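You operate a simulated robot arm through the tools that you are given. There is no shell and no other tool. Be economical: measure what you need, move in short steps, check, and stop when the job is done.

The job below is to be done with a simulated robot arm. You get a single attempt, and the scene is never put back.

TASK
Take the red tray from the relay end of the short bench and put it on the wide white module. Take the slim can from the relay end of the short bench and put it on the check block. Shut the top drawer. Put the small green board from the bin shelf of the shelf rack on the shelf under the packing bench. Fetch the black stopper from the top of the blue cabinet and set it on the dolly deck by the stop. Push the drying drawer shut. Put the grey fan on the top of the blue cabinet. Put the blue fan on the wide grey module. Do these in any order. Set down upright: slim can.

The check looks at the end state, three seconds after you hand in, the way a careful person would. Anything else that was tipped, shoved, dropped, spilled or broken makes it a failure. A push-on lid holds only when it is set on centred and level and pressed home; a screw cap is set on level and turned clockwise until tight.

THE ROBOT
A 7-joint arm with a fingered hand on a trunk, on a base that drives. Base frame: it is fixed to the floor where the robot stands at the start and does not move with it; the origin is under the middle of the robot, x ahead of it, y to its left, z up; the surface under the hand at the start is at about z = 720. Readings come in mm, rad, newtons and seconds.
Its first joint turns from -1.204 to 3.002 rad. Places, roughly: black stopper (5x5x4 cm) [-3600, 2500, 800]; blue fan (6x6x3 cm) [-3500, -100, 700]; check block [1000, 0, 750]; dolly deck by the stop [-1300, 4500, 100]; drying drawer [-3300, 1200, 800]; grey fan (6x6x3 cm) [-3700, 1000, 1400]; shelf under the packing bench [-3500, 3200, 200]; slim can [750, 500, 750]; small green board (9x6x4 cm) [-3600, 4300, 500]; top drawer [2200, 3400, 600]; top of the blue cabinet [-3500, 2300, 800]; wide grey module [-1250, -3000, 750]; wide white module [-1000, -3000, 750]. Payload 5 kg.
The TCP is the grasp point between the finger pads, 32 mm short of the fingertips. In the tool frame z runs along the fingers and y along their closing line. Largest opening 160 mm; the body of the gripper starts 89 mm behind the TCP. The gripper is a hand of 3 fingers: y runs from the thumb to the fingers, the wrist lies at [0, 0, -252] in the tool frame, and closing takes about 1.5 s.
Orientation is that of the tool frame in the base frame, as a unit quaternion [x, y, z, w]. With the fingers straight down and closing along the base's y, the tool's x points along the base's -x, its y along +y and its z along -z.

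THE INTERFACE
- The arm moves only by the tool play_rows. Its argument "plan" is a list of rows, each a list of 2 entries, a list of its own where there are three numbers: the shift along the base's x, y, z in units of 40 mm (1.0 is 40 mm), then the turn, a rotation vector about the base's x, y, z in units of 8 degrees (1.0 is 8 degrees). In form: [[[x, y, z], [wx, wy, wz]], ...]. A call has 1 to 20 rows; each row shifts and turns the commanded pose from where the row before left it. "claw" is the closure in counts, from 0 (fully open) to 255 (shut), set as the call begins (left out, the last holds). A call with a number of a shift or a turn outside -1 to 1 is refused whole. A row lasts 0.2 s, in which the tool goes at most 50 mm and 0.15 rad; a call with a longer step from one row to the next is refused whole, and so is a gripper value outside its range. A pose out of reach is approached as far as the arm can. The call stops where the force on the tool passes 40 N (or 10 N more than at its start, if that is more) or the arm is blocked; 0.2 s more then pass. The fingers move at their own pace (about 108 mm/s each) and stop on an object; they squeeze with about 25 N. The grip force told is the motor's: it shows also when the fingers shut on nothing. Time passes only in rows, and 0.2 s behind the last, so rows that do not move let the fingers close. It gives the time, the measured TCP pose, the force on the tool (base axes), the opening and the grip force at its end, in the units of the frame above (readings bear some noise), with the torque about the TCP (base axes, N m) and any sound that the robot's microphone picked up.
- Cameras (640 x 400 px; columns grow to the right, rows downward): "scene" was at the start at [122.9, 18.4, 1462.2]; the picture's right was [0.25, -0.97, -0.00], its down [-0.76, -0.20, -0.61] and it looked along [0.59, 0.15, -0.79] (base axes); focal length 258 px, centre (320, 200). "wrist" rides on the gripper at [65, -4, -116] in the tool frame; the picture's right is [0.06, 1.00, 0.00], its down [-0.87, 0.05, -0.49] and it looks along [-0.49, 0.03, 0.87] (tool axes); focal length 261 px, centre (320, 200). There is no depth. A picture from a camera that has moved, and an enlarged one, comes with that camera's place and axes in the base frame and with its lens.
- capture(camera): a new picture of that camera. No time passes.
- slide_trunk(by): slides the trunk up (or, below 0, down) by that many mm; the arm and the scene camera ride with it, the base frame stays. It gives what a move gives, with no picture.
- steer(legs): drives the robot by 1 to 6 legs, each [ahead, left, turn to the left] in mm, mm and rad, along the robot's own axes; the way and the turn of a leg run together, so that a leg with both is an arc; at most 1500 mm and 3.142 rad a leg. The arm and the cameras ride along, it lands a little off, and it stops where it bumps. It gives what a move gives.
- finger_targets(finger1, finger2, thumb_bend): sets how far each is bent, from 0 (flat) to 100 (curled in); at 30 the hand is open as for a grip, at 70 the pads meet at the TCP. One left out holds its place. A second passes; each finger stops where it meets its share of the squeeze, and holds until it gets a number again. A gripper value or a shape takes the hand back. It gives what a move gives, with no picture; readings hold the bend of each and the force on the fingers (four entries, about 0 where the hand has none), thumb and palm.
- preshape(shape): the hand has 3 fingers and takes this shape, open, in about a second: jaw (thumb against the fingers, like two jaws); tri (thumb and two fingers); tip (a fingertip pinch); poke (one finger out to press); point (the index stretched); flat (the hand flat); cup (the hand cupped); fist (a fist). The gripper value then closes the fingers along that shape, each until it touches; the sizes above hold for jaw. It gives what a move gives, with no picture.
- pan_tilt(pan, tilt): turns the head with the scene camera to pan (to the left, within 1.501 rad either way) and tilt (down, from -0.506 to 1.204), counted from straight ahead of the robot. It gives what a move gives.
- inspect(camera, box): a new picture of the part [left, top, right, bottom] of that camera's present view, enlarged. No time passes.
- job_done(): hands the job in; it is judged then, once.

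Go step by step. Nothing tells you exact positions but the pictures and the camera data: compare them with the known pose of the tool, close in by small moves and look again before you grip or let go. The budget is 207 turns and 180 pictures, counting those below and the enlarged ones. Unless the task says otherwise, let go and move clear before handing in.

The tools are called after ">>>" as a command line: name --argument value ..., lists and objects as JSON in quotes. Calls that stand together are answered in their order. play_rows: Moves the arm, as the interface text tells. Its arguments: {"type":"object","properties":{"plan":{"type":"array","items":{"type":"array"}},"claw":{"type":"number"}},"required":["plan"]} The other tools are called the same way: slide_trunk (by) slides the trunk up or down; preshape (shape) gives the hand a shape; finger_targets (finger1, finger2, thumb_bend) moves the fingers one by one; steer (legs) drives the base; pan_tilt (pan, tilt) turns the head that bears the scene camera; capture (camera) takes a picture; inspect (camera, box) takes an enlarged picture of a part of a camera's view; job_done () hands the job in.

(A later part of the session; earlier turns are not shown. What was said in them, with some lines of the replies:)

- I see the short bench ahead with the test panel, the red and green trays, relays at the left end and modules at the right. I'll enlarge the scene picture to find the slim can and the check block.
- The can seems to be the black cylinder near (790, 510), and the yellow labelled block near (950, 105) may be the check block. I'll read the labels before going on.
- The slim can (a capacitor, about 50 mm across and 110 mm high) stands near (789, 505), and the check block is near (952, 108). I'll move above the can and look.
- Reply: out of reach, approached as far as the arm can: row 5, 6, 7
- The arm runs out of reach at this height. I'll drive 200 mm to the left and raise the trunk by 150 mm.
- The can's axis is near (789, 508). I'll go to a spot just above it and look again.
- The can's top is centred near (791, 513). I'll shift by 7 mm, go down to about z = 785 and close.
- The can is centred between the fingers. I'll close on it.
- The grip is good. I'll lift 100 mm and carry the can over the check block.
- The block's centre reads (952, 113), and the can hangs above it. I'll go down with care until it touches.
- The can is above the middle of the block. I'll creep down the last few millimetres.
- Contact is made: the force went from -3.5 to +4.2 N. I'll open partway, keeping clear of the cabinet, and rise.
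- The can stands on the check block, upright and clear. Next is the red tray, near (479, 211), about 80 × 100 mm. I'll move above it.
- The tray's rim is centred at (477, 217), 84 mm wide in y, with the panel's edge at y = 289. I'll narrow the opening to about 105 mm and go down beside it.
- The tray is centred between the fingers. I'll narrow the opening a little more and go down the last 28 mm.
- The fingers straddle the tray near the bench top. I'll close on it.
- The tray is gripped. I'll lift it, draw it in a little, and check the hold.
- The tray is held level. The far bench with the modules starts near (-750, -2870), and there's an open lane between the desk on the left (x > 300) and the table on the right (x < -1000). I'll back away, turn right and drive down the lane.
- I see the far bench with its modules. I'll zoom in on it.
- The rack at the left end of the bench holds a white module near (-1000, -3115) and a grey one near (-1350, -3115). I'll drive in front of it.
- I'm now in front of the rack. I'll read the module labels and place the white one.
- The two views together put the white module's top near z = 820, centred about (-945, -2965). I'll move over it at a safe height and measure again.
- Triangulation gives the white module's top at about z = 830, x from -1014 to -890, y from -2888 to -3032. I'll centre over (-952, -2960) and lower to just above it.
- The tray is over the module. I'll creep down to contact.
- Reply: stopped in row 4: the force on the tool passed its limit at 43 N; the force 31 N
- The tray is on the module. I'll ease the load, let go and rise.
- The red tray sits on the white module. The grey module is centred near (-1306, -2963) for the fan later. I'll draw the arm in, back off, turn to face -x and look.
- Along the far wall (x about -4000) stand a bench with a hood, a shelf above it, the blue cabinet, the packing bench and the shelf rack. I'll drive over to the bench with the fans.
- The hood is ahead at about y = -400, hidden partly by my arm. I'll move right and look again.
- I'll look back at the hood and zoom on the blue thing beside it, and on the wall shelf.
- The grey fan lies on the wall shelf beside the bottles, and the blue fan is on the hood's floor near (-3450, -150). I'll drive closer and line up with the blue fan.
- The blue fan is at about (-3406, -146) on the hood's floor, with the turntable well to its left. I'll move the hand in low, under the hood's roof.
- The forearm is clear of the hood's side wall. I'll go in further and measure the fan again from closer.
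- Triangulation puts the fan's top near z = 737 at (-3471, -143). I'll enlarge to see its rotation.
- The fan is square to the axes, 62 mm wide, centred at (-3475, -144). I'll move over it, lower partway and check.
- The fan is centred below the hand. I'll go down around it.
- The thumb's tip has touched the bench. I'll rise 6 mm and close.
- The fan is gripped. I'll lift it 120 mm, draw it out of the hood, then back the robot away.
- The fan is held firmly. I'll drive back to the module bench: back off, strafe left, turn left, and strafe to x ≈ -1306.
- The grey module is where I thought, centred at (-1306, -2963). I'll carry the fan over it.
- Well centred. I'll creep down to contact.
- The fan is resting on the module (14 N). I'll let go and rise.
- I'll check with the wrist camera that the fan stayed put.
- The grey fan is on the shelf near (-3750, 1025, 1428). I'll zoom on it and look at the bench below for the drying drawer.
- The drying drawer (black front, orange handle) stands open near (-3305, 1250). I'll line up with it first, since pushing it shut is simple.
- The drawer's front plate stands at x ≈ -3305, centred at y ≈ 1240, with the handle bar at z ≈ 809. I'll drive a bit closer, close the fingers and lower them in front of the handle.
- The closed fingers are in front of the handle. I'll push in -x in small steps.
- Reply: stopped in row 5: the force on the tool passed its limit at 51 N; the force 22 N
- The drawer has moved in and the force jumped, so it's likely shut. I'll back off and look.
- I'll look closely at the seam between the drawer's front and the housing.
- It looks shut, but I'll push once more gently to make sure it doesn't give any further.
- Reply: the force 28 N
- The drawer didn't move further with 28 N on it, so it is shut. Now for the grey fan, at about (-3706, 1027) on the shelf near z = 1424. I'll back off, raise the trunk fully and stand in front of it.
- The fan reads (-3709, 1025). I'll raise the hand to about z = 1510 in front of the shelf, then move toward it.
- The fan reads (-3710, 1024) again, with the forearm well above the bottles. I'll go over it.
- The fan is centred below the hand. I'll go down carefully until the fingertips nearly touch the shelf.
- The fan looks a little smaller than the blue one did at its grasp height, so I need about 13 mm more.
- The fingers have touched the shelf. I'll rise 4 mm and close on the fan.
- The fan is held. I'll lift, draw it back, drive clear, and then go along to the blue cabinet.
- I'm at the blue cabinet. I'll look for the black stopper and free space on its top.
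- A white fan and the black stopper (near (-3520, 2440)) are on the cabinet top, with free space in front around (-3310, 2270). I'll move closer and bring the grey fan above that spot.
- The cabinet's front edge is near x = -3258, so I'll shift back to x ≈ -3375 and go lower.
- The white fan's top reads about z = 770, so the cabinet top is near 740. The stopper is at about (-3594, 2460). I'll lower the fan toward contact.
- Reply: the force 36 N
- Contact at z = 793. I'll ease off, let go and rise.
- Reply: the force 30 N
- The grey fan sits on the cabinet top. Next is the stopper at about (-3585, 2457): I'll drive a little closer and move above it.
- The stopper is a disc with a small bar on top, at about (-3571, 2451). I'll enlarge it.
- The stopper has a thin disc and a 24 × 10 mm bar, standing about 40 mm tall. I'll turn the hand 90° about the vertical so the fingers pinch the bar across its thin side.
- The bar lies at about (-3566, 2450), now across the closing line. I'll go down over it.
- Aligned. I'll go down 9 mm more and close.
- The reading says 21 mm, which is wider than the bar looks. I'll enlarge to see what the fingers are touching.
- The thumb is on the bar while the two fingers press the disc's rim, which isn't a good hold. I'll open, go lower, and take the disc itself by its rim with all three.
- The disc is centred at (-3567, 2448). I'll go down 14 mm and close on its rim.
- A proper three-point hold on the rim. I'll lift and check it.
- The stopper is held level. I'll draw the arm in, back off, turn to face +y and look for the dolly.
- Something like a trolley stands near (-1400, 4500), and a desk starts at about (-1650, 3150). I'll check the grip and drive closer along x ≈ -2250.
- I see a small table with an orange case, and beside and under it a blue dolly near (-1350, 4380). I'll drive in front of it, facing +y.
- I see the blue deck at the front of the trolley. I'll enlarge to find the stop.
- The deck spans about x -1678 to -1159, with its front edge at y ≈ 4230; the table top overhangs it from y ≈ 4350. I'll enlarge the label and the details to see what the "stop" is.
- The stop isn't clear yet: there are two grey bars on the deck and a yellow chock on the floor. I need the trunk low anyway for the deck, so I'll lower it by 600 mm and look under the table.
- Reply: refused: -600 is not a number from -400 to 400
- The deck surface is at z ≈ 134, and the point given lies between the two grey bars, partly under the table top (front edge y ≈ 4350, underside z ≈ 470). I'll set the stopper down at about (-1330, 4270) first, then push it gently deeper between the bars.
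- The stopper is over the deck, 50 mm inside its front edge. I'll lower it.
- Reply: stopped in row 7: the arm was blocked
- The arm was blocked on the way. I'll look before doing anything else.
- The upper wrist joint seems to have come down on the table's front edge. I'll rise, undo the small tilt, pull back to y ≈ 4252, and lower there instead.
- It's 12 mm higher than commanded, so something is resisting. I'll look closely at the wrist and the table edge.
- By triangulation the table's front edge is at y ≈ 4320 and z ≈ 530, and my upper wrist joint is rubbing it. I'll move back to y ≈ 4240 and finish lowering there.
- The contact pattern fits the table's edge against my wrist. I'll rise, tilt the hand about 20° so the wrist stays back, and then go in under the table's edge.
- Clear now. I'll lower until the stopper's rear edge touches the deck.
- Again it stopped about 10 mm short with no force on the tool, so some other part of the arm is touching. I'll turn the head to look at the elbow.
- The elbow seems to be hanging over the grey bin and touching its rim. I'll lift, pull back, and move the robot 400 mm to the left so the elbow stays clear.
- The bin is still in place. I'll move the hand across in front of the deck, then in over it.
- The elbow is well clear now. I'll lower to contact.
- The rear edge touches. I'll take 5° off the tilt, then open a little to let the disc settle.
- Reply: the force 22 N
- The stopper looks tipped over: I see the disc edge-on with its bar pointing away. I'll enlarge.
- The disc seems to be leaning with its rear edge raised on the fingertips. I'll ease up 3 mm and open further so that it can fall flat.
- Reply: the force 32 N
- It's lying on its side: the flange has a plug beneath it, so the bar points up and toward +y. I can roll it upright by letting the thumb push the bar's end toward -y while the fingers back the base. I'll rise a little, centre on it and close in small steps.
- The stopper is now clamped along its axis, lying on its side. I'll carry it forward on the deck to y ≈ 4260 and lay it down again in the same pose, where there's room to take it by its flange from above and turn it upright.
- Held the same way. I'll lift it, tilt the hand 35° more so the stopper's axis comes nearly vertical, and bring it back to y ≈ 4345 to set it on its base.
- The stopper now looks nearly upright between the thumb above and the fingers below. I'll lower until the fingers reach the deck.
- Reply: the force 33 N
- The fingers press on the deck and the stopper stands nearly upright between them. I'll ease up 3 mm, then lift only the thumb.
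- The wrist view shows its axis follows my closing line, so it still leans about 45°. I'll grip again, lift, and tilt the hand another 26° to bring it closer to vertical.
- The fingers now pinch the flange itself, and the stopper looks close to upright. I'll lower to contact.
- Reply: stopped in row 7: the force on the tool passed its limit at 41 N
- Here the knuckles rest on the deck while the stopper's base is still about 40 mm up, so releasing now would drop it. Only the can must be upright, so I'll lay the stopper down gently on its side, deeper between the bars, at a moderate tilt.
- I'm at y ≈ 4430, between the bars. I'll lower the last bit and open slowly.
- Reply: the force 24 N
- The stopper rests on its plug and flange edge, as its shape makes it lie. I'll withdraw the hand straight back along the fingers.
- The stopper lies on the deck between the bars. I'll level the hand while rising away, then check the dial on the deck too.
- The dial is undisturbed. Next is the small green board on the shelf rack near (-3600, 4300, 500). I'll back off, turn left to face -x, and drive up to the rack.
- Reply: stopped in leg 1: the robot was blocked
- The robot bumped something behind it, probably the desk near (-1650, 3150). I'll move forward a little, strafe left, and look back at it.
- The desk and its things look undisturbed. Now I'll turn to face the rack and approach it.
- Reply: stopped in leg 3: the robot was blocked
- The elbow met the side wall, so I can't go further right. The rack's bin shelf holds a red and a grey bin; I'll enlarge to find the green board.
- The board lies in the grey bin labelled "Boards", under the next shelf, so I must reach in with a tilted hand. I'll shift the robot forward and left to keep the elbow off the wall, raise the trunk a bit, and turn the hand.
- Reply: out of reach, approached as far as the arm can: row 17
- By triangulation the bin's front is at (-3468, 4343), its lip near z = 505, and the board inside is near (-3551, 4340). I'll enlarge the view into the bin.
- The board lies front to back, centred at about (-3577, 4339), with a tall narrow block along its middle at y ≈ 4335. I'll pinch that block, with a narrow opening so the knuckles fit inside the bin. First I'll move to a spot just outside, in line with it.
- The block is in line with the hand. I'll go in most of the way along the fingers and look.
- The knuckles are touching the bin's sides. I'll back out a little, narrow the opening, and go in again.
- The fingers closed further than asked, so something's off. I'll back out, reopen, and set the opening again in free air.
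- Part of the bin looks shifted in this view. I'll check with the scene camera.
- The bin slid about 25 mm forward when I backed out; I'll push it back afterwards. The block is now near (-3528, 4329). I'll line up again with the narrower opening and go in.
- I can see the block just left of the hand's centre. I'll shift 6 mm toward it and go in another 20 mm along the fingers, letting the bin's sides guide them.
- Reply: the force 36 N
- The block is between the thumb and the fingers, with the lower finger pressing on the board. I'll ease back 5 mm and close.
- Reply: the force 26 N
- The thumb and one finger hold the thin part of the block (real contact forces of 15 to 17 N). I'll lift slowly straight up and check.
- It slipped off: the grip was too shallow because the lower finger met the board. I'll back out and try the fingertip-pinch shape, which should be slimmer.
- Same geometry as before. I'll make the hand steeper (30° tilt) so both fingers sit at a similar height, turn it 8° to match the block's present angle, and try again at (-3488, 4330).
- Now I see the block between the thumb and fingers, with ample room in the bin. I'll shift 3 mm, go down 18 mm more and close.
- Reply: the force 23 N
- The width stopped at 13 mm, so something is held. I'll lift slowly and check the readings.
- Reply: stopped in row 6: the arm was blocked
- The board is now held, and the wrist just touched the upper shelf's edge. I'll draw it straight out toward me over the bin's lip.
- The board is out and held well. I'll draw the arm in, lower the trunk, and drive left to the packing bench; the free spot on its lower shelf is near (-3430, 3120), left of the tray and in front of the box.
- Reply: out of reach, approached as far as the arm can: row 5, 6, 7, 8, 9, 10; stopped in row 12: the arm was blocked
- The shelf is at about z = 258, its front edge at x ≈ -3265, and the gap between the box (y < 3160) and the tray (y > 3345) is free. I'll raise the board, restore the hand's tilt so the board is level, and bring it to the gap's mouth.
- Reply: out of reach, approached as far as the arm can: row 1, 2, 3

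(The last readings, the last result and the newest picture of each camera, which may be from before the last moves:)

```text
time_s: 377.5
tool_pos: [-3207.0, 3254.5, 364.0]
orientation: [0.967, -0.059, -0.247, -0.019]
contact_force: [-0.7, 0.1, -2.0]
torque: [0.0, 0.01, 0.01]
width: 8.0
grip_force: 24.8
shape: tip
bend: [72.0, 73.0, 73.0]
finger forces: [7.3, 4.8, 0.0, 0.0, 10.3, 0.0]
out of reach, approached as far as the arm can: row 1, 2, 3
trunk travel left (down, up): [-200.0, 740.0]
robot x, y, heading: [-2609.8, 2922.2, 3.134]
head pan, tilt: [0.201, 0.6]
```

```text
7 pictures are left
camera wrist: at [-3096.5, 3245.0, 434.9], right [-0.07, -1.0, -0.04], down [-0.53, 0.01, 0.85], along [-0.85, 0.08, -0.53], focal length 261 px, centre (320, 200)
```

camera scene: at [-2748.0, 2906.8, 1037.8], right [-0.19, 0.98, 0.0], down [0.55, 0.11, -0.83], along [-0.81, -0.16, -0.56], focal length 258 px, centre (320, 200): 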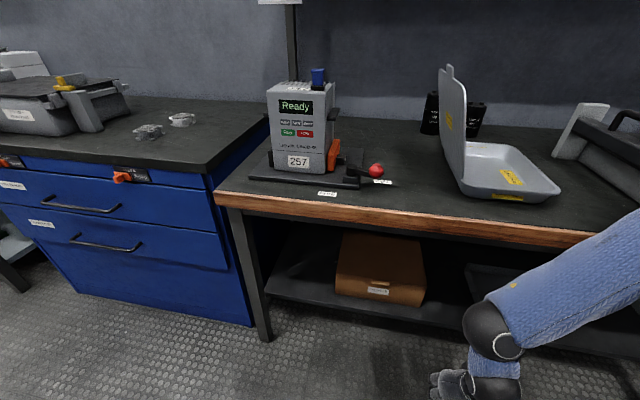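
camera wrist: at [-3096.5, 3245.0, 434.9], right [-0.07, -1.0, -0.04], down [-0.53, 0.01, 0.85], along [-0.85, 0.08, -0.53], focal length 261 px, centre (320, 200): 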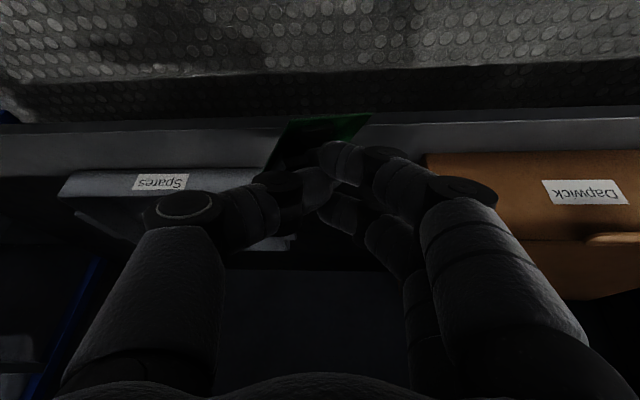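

The gap between the tray "Spares" and the box runs from y = 3149 to 3343, and the board is centred on it. I'll move in to x ≈ -3318 and lower partway.

>>> play_rows --plan '[[[-0.7, -0.03, -0.1], [0, 0, 0]], [[-0.7, -0.03, -0.1], [0, 0, 0]], [[-0.7, 0, -0.2], [0, 0, 0]], [[-0.68, 0, -0.3], [0, 0, 0]], [[0, 0, -0.3], [0, 0, 0]], [[0, 0, -0.15], [0, 0, 0]], [[0, 0, 0], [0, 0, 0]]]'

```text
time_s: 378.6
tool_pos: [-3233.9, 3209.9, 362.7]
orientation: [0.968, -0.001, -0.251, 0.021]
contact_force: [-0.6, 0.1, -0.8]
torque: [-0.04, 0.01, 0.04]
width: 8.2
grip_force: 25.0
shape: tip
bend: [72.0, 73.0, 73.0]
finger forces: [7.6, 5.0, 0.0, 0.0, 10.7, 0.0]
trunk travel left (down, up): [-200.0, 740.0]
robot x, y, heading: [-2600.1, 2930.3, 3.101]
head pan, tilt: [0.201, 0.6]
stopped in row 5: the arm was blocked; the commanded pose is now the measured one
```

Something blocked the arm. I'll look with the head turned toward the arm.

>>> pan_tilt --pan -0.45 --tilt 0.7

>>> capture --camera "scene"

```text
time_s: 379.7
tool_pos: [-3233.4, 3210.2, 359.5]
orientation: [0.968, -0.001, -0.25, 0.021]
contact_force: [-0.4, 1.2, -0.6]
torque: [0.02, 0.02, -0.02]
width: 8.1
grip_force: 24.9
shape: tip
bend: [72.0, 73.0, 73.0]
finger forces: [7.3, 5.3, 0.0, 0.1, 10.9, 0.0]
trunk travel left (down, up): [-200.0, 740.0]
robot x, y, heading: [-2599.1, 2934.5, 3.104]
head pan, tilt: [-0.45, 0.7]
```

```text
6 pictures are left
camera scene: at [-2714.8, 2971.0, 1031.1], right [0.47, 0.88, 0.0], down [0.56, -0.3, -0.77], along [-0.68, 0.36, -0.63], focal length 258 px, centre (320, 200)
```

scene: 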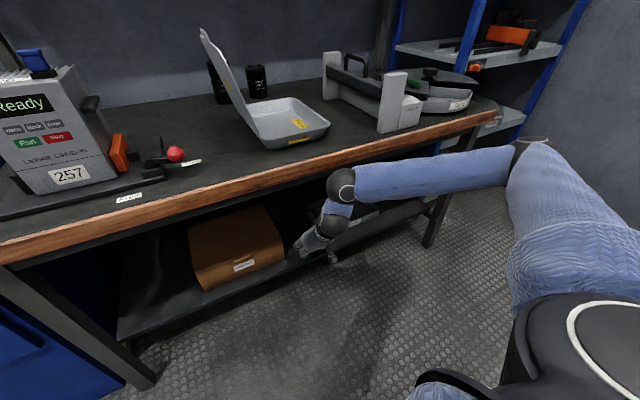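

The upper wrist joint touches the bench's front edge (x ≈ -3125, underside about z = 725). I'll back off, lower the trunk fully so that the forearm stays low, and then go in under the edge.

>>> play_rows --plan '[[[0.8, 0.2, 0], [0, 0, 0]], [[0.9, 0.2, 0], [0, 0, 0]], [[0.9, 0.2, 0], [0, 0, 0]], [[0.8, 0.2, 0], [0, 0, 0]], [[0, 0, 0], [0, 0, 0]]]'

>>> slide_trunk --by -195

>>> play_rows --plan '[[[0, 0, 0.8], [0, 0, 0]], [[0, 0, 0.8], [0, 0, 0]], [[0, 0, 0.8], [0, 0, 0]], [[0, 0, 0.8], [0, 0, 0]], [[0, 0, 0.8], [0, 0, 0]], [[-0.3, 0, 0.4], [0, 0, 0]], [[-0.7, 0, 0], [0, 0, 0]], [[-0.7, 0, 0], [0, 0, 0]], [[0, 0, 0], [0, 0, 0]]]'

```text
time_s: 380.9
tool_pos: [-3106.5, 3245.5, 344.8]
orientation: [0.97, -0.005, -0.241, 0.02]
contact_force: [0.3, 0.3, -0.7]
torque: [-0.01, -0.01, -0.01]
width: 8.1
grip_force: 25.8
shape: tip
bend: [72.0, 73.0, 73.0]
finger forces: [7.3, 5.3, 0.1, 0.1, 10.6, 0.0]
trunk travel left (down, up): [-200.0, 740.0]
robot x, y, heading: [-2601.1, 2934.1, 3.105]
head pan, tilt: [-0.45, 0.7]
```

```text
time_s: 383.0
tool_pos: [-3105.8, 3245.4, 149.5]
orientation: [0.97, -0.006, -0.242, 0.019]
contact_force: [-0.1, 0.4, -0.7]
torque: [-0.04, -0.02, 0.0]
width: 8.0
grip_force: 25.1
shape: tip
bend: [72.0, 73.0, 73.0]
finger forces: [7.3, 5.4, 0.1, 0.1, 10.8, 0.0]
trunk travel left (down, up): [-5.0, 935.0]
robot x, y, heading: [-2604.8, 2933.5, 3.1]
head pan, tilt: [-0.45, 0.7]
```

```text
time_s: 385.0
tool_pos: [-3176.0, 3246.2, 165.6]
orientation: [0.97, -0.004, -0.242, 0.019]
contact_force: [-0.2, 0.0, -0.8]
torque: [0.01, 0.0, -0.01]
width: 7.8
grip_force: 24.7
shape: tip
bend: [72.0, 73.0, 73.0]
finger forces: [7.2, 5.3, 0.0, 0.1, 10.7, 0.0]
out of reach, approached as far as the arm can: row 1, 2, 3, 4, 5
trunk travel left (down, up): [-5.0, 935.0]
robot x, y, heading: [-2601.0, 2930.4, 3.103]
head pan, tilt: [-0.45, 0.7]
```

Raising was out of reach while folded so close. Now that the arm is more extended, I'll back the robot 120 mm for clearance and raise the hand there.

>>> steer --legs '[[-120, 0, 0.035]]'

>>> play_rows --plan '[[[0, 0, 0.6], [0, 0, 0]], [[0, 0, 0.6], [0, 0, 0]], [[0, 0, 0.6], [0, 0, 0]], [[0, 0, 0.6], [0, 0, 0]], [[0, 0, 0.6], [0, 0, 0]], [[0, 0, 0.6], [0, 0, 0]], [[0, 0, 0], [0, 0, 0]]]'

```text
time_s: 386.2
tool_pos: [-3065.9, 3221.5, 165.5]
orientation: [0.97, 0.012, -0.241, 0.023]
contact_force: [0.1, 0.6, 0.1]
torque: [0.0, 0.01, 0.01]
width: 8.2
grip_force: 24.7
shape: tip
bend: [72.0, 73.0, 73.0]
finger forces: [7.2, 5.3, 0.0, 0.0, 10.7, 0.0]
trunk travel left (down, up): [-5.0, 935.0]
robot x, y, heading: [-2480.0, 2930.6, 3.136]
head pan, tilt: [-0.45, 0.7]
```

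```text
time_s: 387.8
tool_pos: [-3066.5, 3223.5, 310.9]
orientation: [0.97, 0.012, -0.242, 0.024]
contact_force: [0.0, 0.3, -0.3]
torque: [0.01, 0.0, -0.02]
width: 8.0
grip_force: 24.7
shape: tip
bend: [72.0, 73.0, 73.0]
finger forces: [7.4, 5.4, 0.0, 0.1, 10.6, 0.0]
trunk travel left (down, up): [-5.0, 935.0]
robot x, y, heading: [-2481.4, 2928.6, 3.138]
head pan, tilt: [-0.45, 0.7]
```

>>> play_rows --plan '[[[-0.5, 0.2, 0.3], [0, 0, 0]], [[-0.8, 0.2, 0.25], [0, 0, 0]], [[-0.8, 0.2, 0], [0, 0, 0]], [[-0.8, 0.03, 0], [0, 0, 0]], [[-0.5, 0, 0], [0, 0, 0]], [[0, 0, 0], [0, 0, 0]]]'

>>> capture --camera "scene"

```text
time_s: 389.2
tool_pos: [-3201.4, 3248.5, 331.6]
orientation: [0.97, 0.013, -0.241, 0.024]
contact_force: [0.5, 0.2, 0.2]
torque: [-0.02, -0.01, 0.02]
width: 8.2
grip_force: 25.1
shape: tip
bend: [72.0, 73.0, 73.0]
finger forces: [7.5, 5.4, 0.0, 0.0, 10.4, 0.0]
trunk travel left (down, up): [-5.0, 935.0]
robot x, y, heading: [-2482.0, 2927.4, 3.134]
head pan, tilt: [-0.45, 0.7]
```

```text
5 pictures are left
camera scene: at [-2608.3, 2966.8, 834.1], right [0.44, 0.9, 0.0], down [0.58, -0.28, -0.76], along [-0.69, 0.33, -0.64], focal length 258 px, centre (320, 200)
```

scene: 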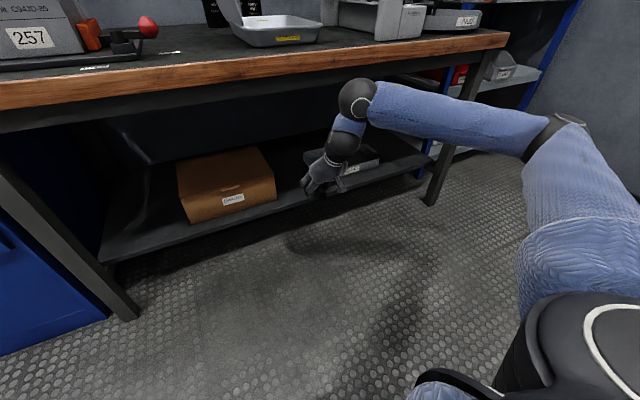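

From here the frame under the bench looks to be at about z = 630, so the wrist must stay outside the bench. I'll tilt the hand 17° further so it stays back, and move the board in over the shelf.

>>> play_rows --plan '[[[0, 0, 0.15], [0, 0.7, 0]], [[0, 0, 0], [0, 0.7, 0]], [[0, 0, 0], [0, 0.7, 0]], [[-0.6, 0, 0], [0, 0, 0]], [[-0.6, 0, 0], [0, 0, 0]], [[-0.6, 0, 0], [0, 0, 0]], [[-0.6, 0, 0], [0, 0, 0]], [[0, 0, 0], [0, 0, 0]]]'

```text
time_s: 391.0
tool_pos: [-3298.1, 3247.0, 336.4]
orientation: [0.924, 0.015, -0.381, 0.022]
contact_force: [0.4, 0.4, 0.2]
torque: [0.02, -0.04, 0.03]
width: 8.2
grip_force: 25.1
shape: tip
bend: [72.0, 73.0, 73.0]
finger forces: [7.3, 5.3, 0.0, 0.0, 10.1, 0.1]
trunk travel left (down, up): [-5.0, 935.0]
robot x, y, heading: [-2480.2, 2929.1, 3.138]
head pan, tilt: [-0.45, 0.7]
```

In place with no contact. I'll go a little deeper and lower until the near end touches.

>>> play_rows --plan '[[[-0.4, 0, 0], [0, 0, 0]], [[0, 0, -0.3], [0, 0, 0]], [[0, 0, -0.15], [0, 0, 0]], [[0, 0, -0.1], [0, 0, 0]], [[0, 0, -0.1], [0, 0, 0]], [[0, 0, -0.1], [0, 0, 0]], [[0, 0, 0], [0, 0, 0]]]'

```text
time_s: 392.6
tool_pos: [-3313.0, 3247.8, 306.2]
orientation: [0.924, 0.015, -0.381, 0.022]
contact_force: [0.1, 0.5, -0.5]
torque: [0.02, -0.03, 0.01]
width: 7.6
grip_force: 25.4
shape: tip
bend: [72.0, 73.0, 73.0]
finger forces: [7.3, 5.4, 0.0, 0.0, 10.3, 0.0]
trunk travel left (down, up): [-5.0, 935.0]
robot x, y, heading: [-2479.7, 2930.8, 3.138]
head pan, tilt: [-0.45, 0.7]
```

>>> play_rows --plan '[[[0, 0, -0.15], [0, 0, 0]], [[0, 0, -0.15], [0, 0, 0]], [[0, 0, -0.1], [0, 0, 0]], [[0, 0, -0.1], [0, 0, 0]], [[0, 0, -0.1], [0, 0, 0]], [[0, 0, -0.1], [0, 0, 0]], [[0, 0, 0], [0, 0, 0]]]'

```text
time_s: 394.2
tool_pos: [-3314.5, 3247.0, 279.1]
orientation: [0.924, 0.015, -0.381, 0.022]
contact_force: [-0.1, -0.6, 0.1]
torque: [-0.01, 0.01, 0.02]
width: 7.9
grip_force: 25.0
shape: tip
bend: [72.0, 73.0, 73.0]
finger forces: [7.2, 5.3, 0.0, 0.0, 10.3, 0.0]
trunk travel left (down, up): [-5.0, 935.0]
robot x, y, heading: [-2481.4, 2927.8, 3.143]
head pan, tilt: [-0.45, 0.7]
```

>>> play_rows --plan '[[[0, 0, -0.12], [0, 0, 0]], [[0, 0, -0.12], [0, 0, 0]], [[0, 0, -0.12], [0, 0, 0]], [[0, 0, -0.12], [0, 0, 0]], [[0, 0, -0.1], [0, 0, 0]], [[0, 0, -0.1], [0, 0, 0]], [[0, 0, 0], [0, 0, 0]]]'

```text
time_s: 395.5
tool_pos: [-3314.2, 3245.6, 262.2]
orientation: [0.922, 0.017, -0.385, 0.024]
contact_force: [11.4, 0.2, 20.4]
torque: [-0.31, 0.13, 0.11]
width: 10.6
grip_force: 25.0
shape: tip
bend: [74.0, 74.0, 73.0]
finger forces: [16.2, 36.7, 0.0, 0.0, 15.6, 0.0]
trunk travel left (down, up): [-5.0, 935.0]
robot x, y, heading: [-2481.1, 2932.6, 3.136]
head pan, tilt: [-0.45, 0.7]
stopped in row 6: the force on the tool passed its limit at 44 N (the readings are from after the stop); the commanded pose is now the measured one
```

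Contact at z = 262, so the shelf is near z = 205 and its front edge near x = -3290. I'll ease up, go 45 mm deeper so that the board lies fully on the shelf, and lower again.

>>> play_rows --plan '[[[0, 0, 0.3], [0, 0, 0]], [[-0.4, 0, 0], [0, 0, 0]], [[-0.4, 0, 0], [0, 0, 0]], [[-0.4, 0, 0], [0, 0, 0]], [[0, 0, -0.12], [0, 0, 0]], [[0, 0, -0.08], [0, 0, 0]], [[0, 0, -0.06], [0, 0, 0]], [[0, 0, 0], [0, 0, 0]]]'

>>> capture --camera "wrist"

```text
time_s: 397.3
tool_pos: [-3362.8, 3246.3, 263.0]
orientation: [0.923, 0.016, -0.384, 0.023]
contact_force: [2.2, 2.9, 15.4]
torque: [-0.11, 0.33, -0.06]
width: 8.8
grip_force: 25.2
shape: tip
bend: [73.0, 74.0, 73.0]
finger forces: [0.1, 22.2, 0.0, 0.0, 16.2, 0.0]
trunk travel left (down, up): [-5.0, 935.0]
robot x, y, heading: [-2480.5, 2929.1, 3.141]
head pan, tilt: [-0.45, 0.7]
```

```text
4 pictures are left
camera wrist: at [-3235.7, 3257.4, 297.4], right [0.09, -1.0, -0.01], down [-0.26, -0.04, 0.96], along [-0.96, -0.08, -0.26], focal length 261 px, centre (320, 200)
```

wrist: 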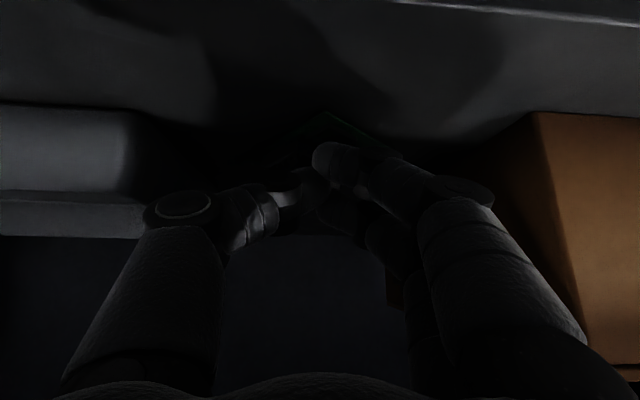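

The board is well inside the shelf, between the tray and the box. I'll open a little, let it settle, and withdraw along the fingers.

>>> play_rows --plan '[[[0, 0, 0], [0, 0, 0]], [[0, 0, 0], [0, 0, 0]], [[0, 0, 0], [0, 0, 0]], [[0, 0, 0], [0, 0, 0]], [[0.15, 0, 0.15], [0, 0, 0]], [[0.3, 0, 0.3], [0, 0, 0]], [[0.4, 0, 0.4], [0, 0, 0]], [[0.5, 0, 0.4], [0, 0, 0]], [[0.8, 0, 0.2], [0, 0, 0]], [[0.9, 0, 0], [0, 0, 0]], [[0.9, 0, 0], [0, 0, 0]], [[0.9, 0, 0], [0, 0, 0]], [[0, 0, 0], [0, 0, 0]]]' --claw 180

>>> inspect --camera "scene" --box '[160, 90, 440, 265]'

```text
time_s: 400.1
tool_pos: [-3168.4, 3247.4, 316.7]
orientation: [0.924, 0.016, -0.382, 0.023]
contact_force: [0.3, 0.1, 0.3]
torque: [0.0, 0.0, 0.03]
width: 46.9
grip_force: 0.0
shape: tip
bend: [73.0, 73.0, 70.0]
finger forces: [0.0, 0.0, 0.0, 0.0, 0.0, 0.1]
trunk travel left (down, up): [-5.0, 935.0]
robot x, y, heading: [-2483.1, 2930.0, 3.138]
head pan, tilt: [-0.45, 0.7]
```

```text
2.29 times, centred on (300, 178) of scene
camera zoom: at [-2608.1, 2966.7, 834.1], right [0.44, 0.9, 0.0], down [0.58, -0.28, -0.76], along [-0.69, 0.33, -0.64], focal length 591 px, centre (366, 251)
```

zoom: 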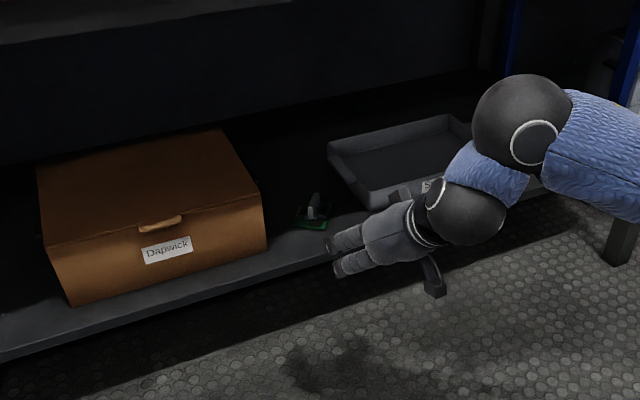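

The green board lies flat on the shelf. Before the last drawer, I'll push the "Boards" bin back by the 25 mm it had slid. I'll close the hand and drive back to the rack.

>>> steer --legs '[[-150, 0, 0], [0, -870, 0]]'

>>> slide_trunk --by 395

>>> steer --legs '[[260, 0, 0]]'

>>> play_rows --plan '[[[0, 0.8, -0.5], [0, 0, 0]], [[0, 0.8, -0.5], [0, 0, 0]], [[0, 0.8, -0.5], [0, 0, 0]], [[0, 0.8, -0.5], [0, 0, 0]], [[0, 0.8, -0.5], [0, 0, 0]], [[0, 0.8, -0.5], [0, 0, 0]], [[0, 0, 0], [0, 0, 0]]]' --claw 255

```text
time_s: 405.6
tool_pos: [-3017.0, 4110.2, 316.7]
orientation: [0.923, 0.018, -0.382, 0.024]
contact_force: [0.1, 0.0, 0.0]
torque: [-0.05, 0.0, -0.01]
width: 46.8
grip_force: 0.0
shape: tip
bend: [73.0, 73.0, 70.0]
finger forces: [0.0, 0.0, 0.1, 0.0, 0.0, 0.0]
trunk travel left (down, up): [-5.0, 935.0]
robot x, y, heading: [-2331.5, 3792.7, -3.141]
head pan, tilt: [-0.45, 0.7]
```

```text
time_s: 409.4
tool_pos: [-3017.4, 4109.6, 711.9]
orientation: [0.924, 0.018, -0.382, 0.023]
contact_force: [1.1, -0.5, -0.1]
torque: [0.02, 0.01, 0.0]
width: 46.5
grip_force: 0.0
shape: tip
bend: [73.0, 73.0, 70.0]
finger forces: [0.1, 0.0, 0.0, 0.1, 0.0, 0.0]
trunk travel left (down, up): [-400.0, 540.0]
robot x, y, heading: [-2328.9, 3794.8, -3.14]
head pan, tilt: [-0.45, 0.7]
```

```text
time_s: 411.3
tool_pos: [-3283.6, 4106.6, 711.5]
orientation: [0.923, 0.021, -0.383, 0.025]
contact_force: [0.8, 0.5, 0.1]
torque: [-0.02, 0.0, 0.01]
width: 46.9
grip_force: 0.1
shape: tip
bend: [73.0, 73.0, 70.0]
finger forces: [0.0, 0.0, 0.1, 0.0, 0.1, 0.0]
trunk travel left (down, up): [-400.0, 540.0]
robot x, y, heading: [-2594.0, 3793.1, -3.138]
head pan, tilt: [-0.45, 0.7]
```

```text
time_s: 412.9
tool_pos: [-3281.0, 4299.2, 592.3]
orientation: [0.923, 0.02, -0.383, 0.024]
contact_force: [-0.6, -0.3, 0.2]
torque: [-0.01, -0.04, -0.03]
width: 0.0
grip_force: 24.8
shape: tip
bend: [65.0, 65.0, 67.0]
finger forces: [0.0, 0.0, 0.0, 0.0, 0.0, 0.0]
trunk travel left (down, up): [-400.0, 540.0]
robot x, y, heading: [-2591.9, 3796.2, -3.132]
head pan, tilt: [-0.45, 0.7]
```

I'll lower the closed fingertips to the height of the bin's label and push gently to the computed position.

>>> play_rows --plan '[[[0, 0.45, -0.7], [0, 0, 0]], [[0, 0.4, -0.7], [0, 0, 0]], [[-0.6, 0, -0.55], [0, 0, 0]], [[-0.7, 0, 0], [0, 0, 0]], [[-0.7, 0, 0], [0, 0, 0]], [[-0.3, 0, 0], [0, 0, 0]], [[-0.3, 0, 0], [0, 0, 0]], [[-0.3, 0, 0], [0, 0, 0]], [[0, 0, 0], [0, 0, 0]]]'

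```text
time_s: 414.9
tool_pos: [-3399.4, 4331.5, 515.2]
orientation: [0.924, 0.02, -0.382, 0.024]
contact_force: [0.4, 0.0, -0.2]
torque: [-0.01, -0.01, 0.02]
width: 0.0
grip_force: 24.6
shape: tip
bend: [65.0, 65.0, 67.0]
finger forces: [0.0, 0.1, 0.1, 0.1, 0.1, 0.0]
trunk travel left (down, up): [-400.0, 540.0]
robot x, y, heading: [-2593.3, 3794.5, -3.137]
head pan, tilt: [-0.45, 0.7]
```

>>> play_rows --plan '[[[-0.15, 0, 0], [0, 0, 0]], [[-0.15, 0, 0], [0, 0, 0]], [[-0.15, 0, 0], [0, 0, 0]], [[-0.15, 0, 0], [0, 0, 0]], [[-0.15, 0, 0], [0, 0, 0]], [[-0.12, 0, 0], [0, 0, 0]], [[0, 0, 0], [0, 0, 0]]]'

>>> capture --camera "wrist"

```text
time_s: 416.5
tool_pos: [-3433.5, 4331.8, 516.1]
orientation: [0.923, 0.02, -0.383, 0.025]
contact_force: [4.0, 0.1, 19.4]
torque: [0.03, 0.03, 0.0]
width: 0.3
grip_force: 24.7
shape: tip
bend: [69.0, 65.0, 67.0]
finger forces: [37.6, 0.0, 0.1, 0.0, 0.1, 0.0]
trunk travel left (down, up): [-400.0, 540.0]
robot x, y, heading: [-2592.8, 3798.6, -3.132]
head pan, tilt: [-0.45, 0.7]
```

```text
2 pictures are left
camera wrist: at [-3307.2, 4344.7, 551.9], right [0.1, -0.99, -0.01], down [-0.26, -0.04, 0.96], along [-0.96, -0.09, -0.26], focal length 261 px, centre (320, 200)
```

wrist: 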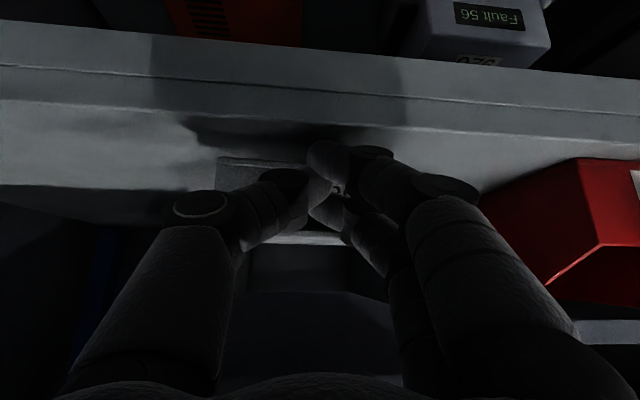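

The bin is back near its old place. I'll withdraw, back the robot away, level the hand in front of the robot, and turn around for the last job, the top drawer near (2200, 3400).

>>> play_rows --plan '[[[0.2, 0, 0.2], [0, 0, 0]], [[0.8, 0, 0.2], [0, 0, 0]], [[0.9, 0, 0.2], [0, 0, 0]], [[0.9, 0, 0.2], [0, 0, 0]], [[0.9, 0, 0], [0, 0, 0]]]'

>>> steer --legs '[[-300, 150, 0]]'

>>> play_rows --plan '[[[0, -0.8, 0.6], [0, -0.9, 0]], [[0, -0.8, 0.6], [0, -0.9, 0]], [[0, -0.8, 0.6], [0, -0.9, 0]], [[0, -0.9, 0.6], [0, -0.9, 0]], [[0, -0.9, 0.6], [0, -0.9, 0]], [[0, -0.9, 0.6], [0, -0.9, 0]], [[0.3, -0.9, 0.4], [0, -0.25, 0]], [[0.7, -0.9, 0], [0, 0, 0]], [[0.7, -0.9, 0], [0, 0, 0]], [[0.7, -0.9, 0], [0, 0, 0]], [[0.7, -0.9, 0], [0, 0, 0]], [[0.6, -0.9, 0], [0, 0, 0]], [[0, 0, 0], [0, 0, 0]]]'

```text
time_s: 417.7
tool_pos: [-3284.6, 4330.1, 547.4]
orientation: [0.923, 0.02, -0.383, 0.024]
contact_force: [0.4, -0.6, 0.5]
torque: [0.0, -0.02, 0.01]
width: 0.0
grip_force: 25.6
shape: tip
bend: [67.0, 65.0, 67.0]
finger forces: [0.1, 0.0, 0.1, 0.0, 0.0, 0.0]
trunk travel left (down, up): [-400.0, 540.0]
robot x, y, heading: [-2594.7, 3788.9, -3.13]
head pan, tilt: [-0.45, 0.7]
```

```text
time_s: 419.9
tool_pos: [-2983.2, 4185.1, 547.9]
orientation: [0.924, 0.019, -0.382, 0.024]
contact_force: [0.2, 0.3, 0.3]
torque: [0.01, 0.01, -0.01]
width: 0.2
grip_force: 24.9
shape: tip
bend: [67.0, 65.0, 67.0]
finger forces: [0.1, 0.0, 0.0, 0.0, 0.0, 0.0]
trunk travel left (down, up): [-400.0, 540.0]
robot x, y, heading: [-2292.6, 3647.7, -3.137]
head pan, tilt: [-0.45, 0.7]
```

```text
time_s: 422.7
tool_pos: [-2834.6, 3764.9, 708.1]
orientation: [1.0, 0.008, 0.002, 0.03]
contact_force: [-0.1, -0.9, -1.0]
torque: [-0.03, 0.03, 0.0]
width: 0.0
grip_force: 25.0
shape: tip
bend: [67.0, 65.0, 67.0]
finger forces: [0.1, 0.0, 0.0, 0.1, 0.0, 0.0]
trunk travel left (down, up): [-400.0, 540.0]
robot x, y, heading: [-2298.1, 3646.5, -3.141]
head pan, tilt: [-0.45, 0.7]
```

The hand is level in front of the robot. I'll turn around and drive along the aisle at y ≈ 3770 toward the drawer desk.

>>> steer --legs '[[0, 0, 3.14], [0, 120, 0], [1500, 0, 0], [1400, 0, 0]]'

```text
time_s: 444.7
tool_pos: [1129.1, 3627.3, 707.2]
orientation: [-0.021, 0.999, 0.03, -0.003]
contact_force: [0.1, -0.2, -0.1]
torque: [0.0, 0.0, -0.02]
width: 0.2
grip_force: 25.6
shape: tip
bend: [67.0, 65.0, 67.0]
finger forces: [0.0, 0.1, 0.1, 0.1, 0.0, 0.1]
trunk travel left (down, up): [-400.0, 540.0]
robot x, y, heading: [582.8, 3732.4, 0.025]
head pan, tilt: [-0.45, 0.7]
```

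I'll go 450 mm closer and then take one picture of the drawer.

>>> steer --legs '[[450, -150, -0.025]]'

>>> pan_tilt --pan -0.1 --tilt 0.45

>>> capture --camera "scene"

```text
time_s: 447.6
tool_pos: [1585.0, 3475.3, 708.7]
orientation: [-0.009, 0.999, 0.03, -0.002]
contact_force: [-0.6, 0.7, -0.3]
torque: [0.02, 0.03, 0.0]
width: 0.2
grip_force: 25.3
shape: tip
bend: [67.0, 65.0, 67.0]
finger forces: [0.0, 0.0, 0.0, 0.0, 0.0, 0.1]
trunk travel left (down, up): [-400.0, 540.0]
robot x, y, heading: [1043.2, 3593.1, 0.005]
head pan, tilt: [-0.45, 0.7]
```

```text
time_s: 448.4
tool_pos: [1583.2, 3475.6, 708.5]
orientation: [-0.008, 1.0, 0.03, -0.002]
contact_force: [-0.2, 0.3, 0.1]
torque: [0.03, 0.01, -0.04]
width: 0.3
grip_force: 25.4
shape: tip
bend: [67.0, 65.0, 67.0]
finger forces: [0.0, 0.0, 0.0, 0.0, 0.0, 0.0]
trunk travel left (down, up): [-400.0, 540.0]
robot x, y, heading: [1040.4, 3596.2, 0.006]
head pan, tilt: [-0.099, 0.45]
```

```text
1 pictures are left
camera scene: at [1183.4, 3584.0, 1251.3], right [-0.1, -1.0, 0.0], down [-0.43, 0.04, -0.9], along [0.9, -0.09, -0.44], focal length 258 px, centre (320, 200)
```

scene: 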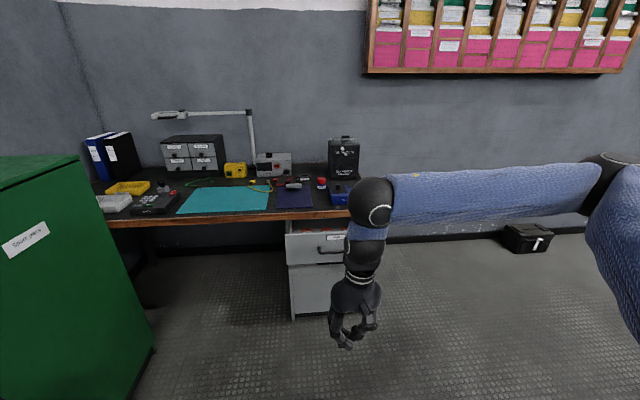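

The top drawer (plate at x ≈ 2050, z 530 to 690, handle at about y = 3459, z = 611) stands open toward me. I'll lower the closed hand to handle height, drive closer, and then push.

>>> play_rows --plan '[[[0, -0.2, -0.8], [0, 0, 0]], [[0, -0.2, -0.8], [0, 0, 0]], [[0, 0, -0.7], [0, 0, 0]], [[0, 0, 0], [0, 0, 0]]]' --claw 255

>>> steer --legs '[[330, 0, -0.006]]'

>>> play_rows --plan '[[[0.4, 0, 0], [0, 0, 0]], [[0.4, 0, 0], [0, 0, 0]], [[0.3, 0, 0], [0, 0, 0]], [[0.3, 0, 0], [0, 0, 0]], [[0.3, 0, 0], [0, 0, 0]], [[0.3, 0, 0], [0, 0, 0]], [[0, 0, 0], [0, 0, 0]]]'

```text
time_s: 449.4
tool_pos: [1583.3, 3457.9, 618.0]
orientation: [-0.008, 1.0, 0.029, -0.003]
contact_force: [0.1, 0.0, -0.2]
torque: [0.02, 0.01, -0.01]
width: 0.0
grip_force: 25.3
shape: tip
bend: [67.0, 65.0, 67.0]
finger forces: [0.0, 0.0, 0.1, 0.0, 0.1, 0.0]
trunk travel left (down, up): [-400.0, 540.0]
robot x, y, heading: [1042.5, 3592.0, 0.004]
head pan, tilt: [-0.099, 0.45]
```

```text
time_s: 451.6
tool_pos: [1914.3, 3459.8, 618.6]
orientation: [-0.008, 1.0, 0.03, -0.002]
contact_force: [-0.1, -0.2, -1.0]
torque: [-0.01, -0.01, 0.01]
width: 0.0
grip_force: 25.3
shape: tip
bend: [67.0, 65.0, 67.0]
finger forces: [0.0, 0.0, 0.1, 0.0, 0.1, 0.0]
trunk travel left (down, up): [-400.0, 540.0]
robot x, y, heading: [1374.2, 3598.7, -0.001]
head pan, tilt: [-0.099, 0.45]
```

```text
time_s: 453.2
tool_pos: [1994.9, 3459.8, 617.8]
orientation: [-0.007, 1.0, 0.029, -0.002]
contact_force: [0.0, 0.2, 0.3]
torque: [0.0, -0.01, 0.02]
width: 0.0
grip_force: 24.8
shape: tip
bend: [67.0, 65.0, 67.0]
finger forces: [0.1, 0.1, 0.0, 0.0, 0.0, 0.0]
trunk travel left (down, up): [-400.0, 540.0]
robot x, y, heading: [1373.6, 3592.9, 0.004]
head pan, tilt: [-0.099, 0.45]
```

No contact yet. I'll go on pushing in small steps.

>>> play_rows --plan '[[[0.25, 0, 0], [0, 0, 0]], [[0.25, 0, 0], [0, 0, 0]], [[0.25, 0, 0], [0, 0, 0]], [[0.25, 0, 0], [0, 0, 0]], [[0.25, 0, 0], [0, 0, 0]], [[0.25, 0, 0], [0, 0, 0]], [[0, 0, 0], [0, 0, 0]]]'

```text
time_s: 454.8
tool_pos: [2055.7, 3458.9, 618.5]
orientation: [-0.008, 1.0, 0.03, -0.001]
contact_force: [0.0, 0.3, 0.0]
torque: [0.01, -0.02, 0.03]
width: 0.0
grip_force: 25.3
shape: tip
bend: [67.0, 65.0, 67.0]
finger forces: [0.1, 0.5, 0.1, 0.0, 0.0, 0.0]
trunk travel left (down, up): [-400.0, 540.0]
robot x, y, heading: [1372.3, 3594.9, 0.002]
head pan, tilt: [-0.099, 0.45]
```

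>>> play_rows --plan '[[[0.2, 0, 0], [0, 0, 0]], [[0.2, 0, 0], [0, 0, 0]], [[0.2, 0, 0], [0, 0, 0]], [[0.2, 0, 0], [0, 0, 0]], [[0, 0, 0], [0, 0, 0]]]'

```text
time_s: 456.0
tool_pos: [2086.7, 3459.2, 617.6]
orientation: [-0.008, 1.0, 0.03, -0.001]
contact_force: [-1.3, 0.5, 1.5]
torque: [0.04, -0.03, 0.03]
width: 0.0
grip_force: 25.1
shape: tip
bend: [67.0, 66.0, 67.0]
finger forces: [0.1, 1.6, 0.0, 0.0, 0.0, 0.1]
trunk travel left (down, up): [-400.0, 540.0]
robot x, y, heading: [1373.5, 3592.9, 0.009]
head pan, tilt: [-0.099, 0.45]
```

The drawer is sliding with little force. I'll go on.

>>> play_rows --plan '[[[0.15, 0, 0], [0, 0, 0]], [[0.15, 0, 0], [0, 0, 0]], [[0.15, 0, 0], [0, 0, 0]], [[0.15, 0, 0], [0, 0, 0]], [[0, 0, 0], [0, 0, 0]]]'

```text
time_s: 457.2
tool_pos: [2110.8, 3459.3, 619.1]
orientation: [-0.008, 1.0, 0.03, -0.002]
contact_force: [-1.6, -0.7, 0.7]
torque: [0.01, -0.02, 0.06]
width: 0.0
grip_force: 24.8
shape: tip
bend: [67.0, 65.0, 67.0]
finger forces: [0.1, 1.6, 0.1, 0.0, 0.0, 0.1]
trunk travel left (down, up): [-400.0, 540.0]
robot x, y, heading: [1374.6, 3598.5, 0.008]
head pan, tilt: [-0.099, 0.45]
```

Still sliding easily. To keep the palm clear of the desk's edge, I'll tilt the hand so the fingertips lead, then push on.

>>> play_rows --plan '[[[-0.3, 0, 0], [0, -0.8, 0]], [[-0.2, 0, 0], [0, -0.8, 0]], [[0, 0, 0], [0, -0.8, 0]], [[0, 0, 0], [0, -0.8, 0]], [[0.2, 0, 0], [0, 0, 0]], [[0.15, 0, 0], [0, 0, 0]], [[0.15, 0, 0], [0, 0, 0]], [[0.15, 0, 0], [0, 0, 0]], [[0.15, 0, 0], [0, 0, 0]], [[0, 0, 0], [0, 0, 0]]]'

```text
time_s: 459.4
tool_pos: [2120.8, 3458.0, 618.0]
orientation: [-0.015, 0.975, 0.027, 0.218]
contact_force: [-17.6, -0.6, -2.6]
torque: [-0.01, 0.22, 0.1]
width: 0.0
grip_force: 24.9
shape: tip
bend: [67.0, 66.0, 67.0]
finger forces: [0.0, 29.6, 0.0, 0.0, 0.0, 0.0]
trunk travel left (down, up): [-400.0, 540.0]
robot x, y, heading: [1371.7, 3592.5, 0.001]
head pan, tilt: [-0.099, 0.45]
```

Resistance has risen to 18 N: likely the end stop. I'll push a few millimetres more to confirm.

>>> play_rows --plan '[[[0.1, 0, 0], [0, 0, 0]], [[0.1, 0, 0], [0, 0, 0]], [[0, 0, 0], [0, 0, 0]]]'

```text
time_s: 459.8
tool_pos: [2120.5, 3460.4, 615.7]
orientation: [-0.017, 0.976, 0.027, 0.216]
contact_force: [-16.2, -1.8, 2.0]
torque: [0.02, 0.09, 0.03]
width: 0.0
grip_force: 25.2
shape: tip
bend: [67.0, 67.0, 67.0]
finger forces: [0.0, 0.0, 0.0, 0.0, 0.0, 0.0]
trunk travel left (down, up): [-400.0, 540.0]
robot x, y, heading: [1371.2, 3597.5, -0.005]
head pan, tilt: [-0.099, 0.45]
stopped in row 2: the force on the tool passed its limit at 45 N (the readings are from after the stop); the commanded pose is now the measured one
```

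The force is now on the hand's body rather than the fingers, so I must check. I'll back off and use the last picture on the drawer.

>>> play_rows --plan '[[[-0.4, 0, 0], [0, 0, 0]], [[-0.9, 0, 0], [0, 0, 0]], [[-0.9, 0, 0], [0, 0, 0]], [[-0.9, 0, -0.5], [0, 0, 0]], [[-0.9, 0, -0.9], [0, 0, 0]], [[-0.5, 0, -0.9], [0, 0, 0]], [[0, 0, -0.9], [0, 0, 0]], [[0, 0, 0], [0, 0, 0]]]'

>>> inspect --camera "scene" --box '[220, 190, 480, 380]'

```text
refused: row 5 steps farther than a row can; nothing moved
```

```text
2.11 times, centred on (350, 285) of scene
camera zoom: at [1513.8, 3584.9, 1251.5], right [-0.1, -1.0, 0.0], down [-0.43, 0.04, -0.9], along [0.9, -0.09, -0.43], focal length 544 px, centre (257, 21)
```

zoom: 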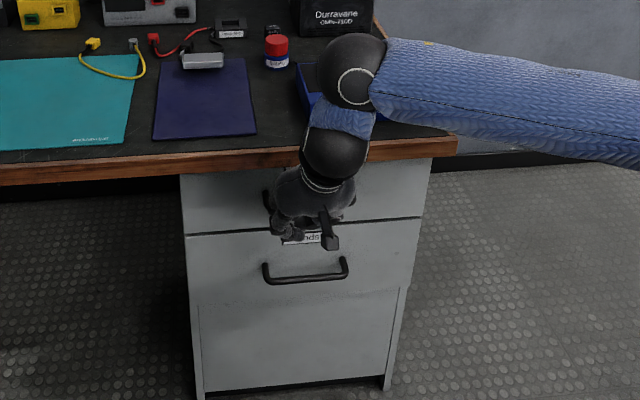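

The top drawer's plate is now flush with the drawer below it, and a fingertip push of 30 N didn't move it further. I'll back the hand and the robot away and finish.

>>> play_rows --plan '[[[-0.4, 0, 0], [0, 0, 0]], [[-0.8, 0, 0], [0, 0, 0]], [[-0.9, 0, 0], [0, 0, 0]], [[-0.9, 0, 0], [0, 0, 0]], [[-0.9, 0, 0], [0, 0, 0]], [[0, 0, 0], [0, 0, 0]]]'

>>> steer --legs '[[-250, 0, 0]]'

```text
time_s: 461.2
tool_pos: [1964.4, 3459.0, 616.7]
orientation: [-0.016, 0.976, 0.028, 0.217]
contact_force: [-0.3, 0.7, -0.3]
torque: [0.04, -0.02, 0.01]
width: 0.1
grip_force: 25.0
shape: tip
bend: [67.0, 66.0, 67.0]
finger forces: [0.1, 0.1, 0.0, 0.0, 0.0, 0.0]
trunk travel left (down, up): [-400.0, 540.0]
robot x, y, heading: [1371.6, 3596.2, -0.0]
head pan, tilt: [-0.099, 0.45]
```

```text
time_s: 463.1
tool_pos: [1707.7, 3456.4, 616.4]
orientation: [-0.014, 0.976, 0.027, 0.217]
contact_force: [0.5, -0.8, -0.6]
torque: [-0.04, 0.02, 0.01]
width: 0.0
grip_force: 24.8
shape: tip
bend: [67.0, 66.0, 67.0]
finger forces: [0.0, 0.1, 0.0, 0.1, 0.0, 0.1]
trunk travel left (down, up): [-400.0, 540.0]
robot x, y, heading: [1118.0, 3592.2, -0.003]
head pan, tilt: [-0.099, 0.45]
```

All the tasks have been carried out and the robot is clear of everything, so I'm handing in.

>>> job_done

```text
The job is handed in.
```

I carried out all eight tasks and handed the job in, but three points could count against it:

- **Black stopper:** it tipped while I was placing it and lies on its side on the dolly deck, between the two grey bars. I wasn't sure what "the stop" meant.
- **"Boards" bin:** it slid about 30 mm while I took the green board out. I pushed it back, but it may still be a centimetre or two off and slightly turned.
- **Bumps:** the robot lightly bumped the desk near the dolly. The elbow probably pressed on the grey bin there and once reached the side wall. Nothing looked moved by the desk or bin; I didn't check by the wall.
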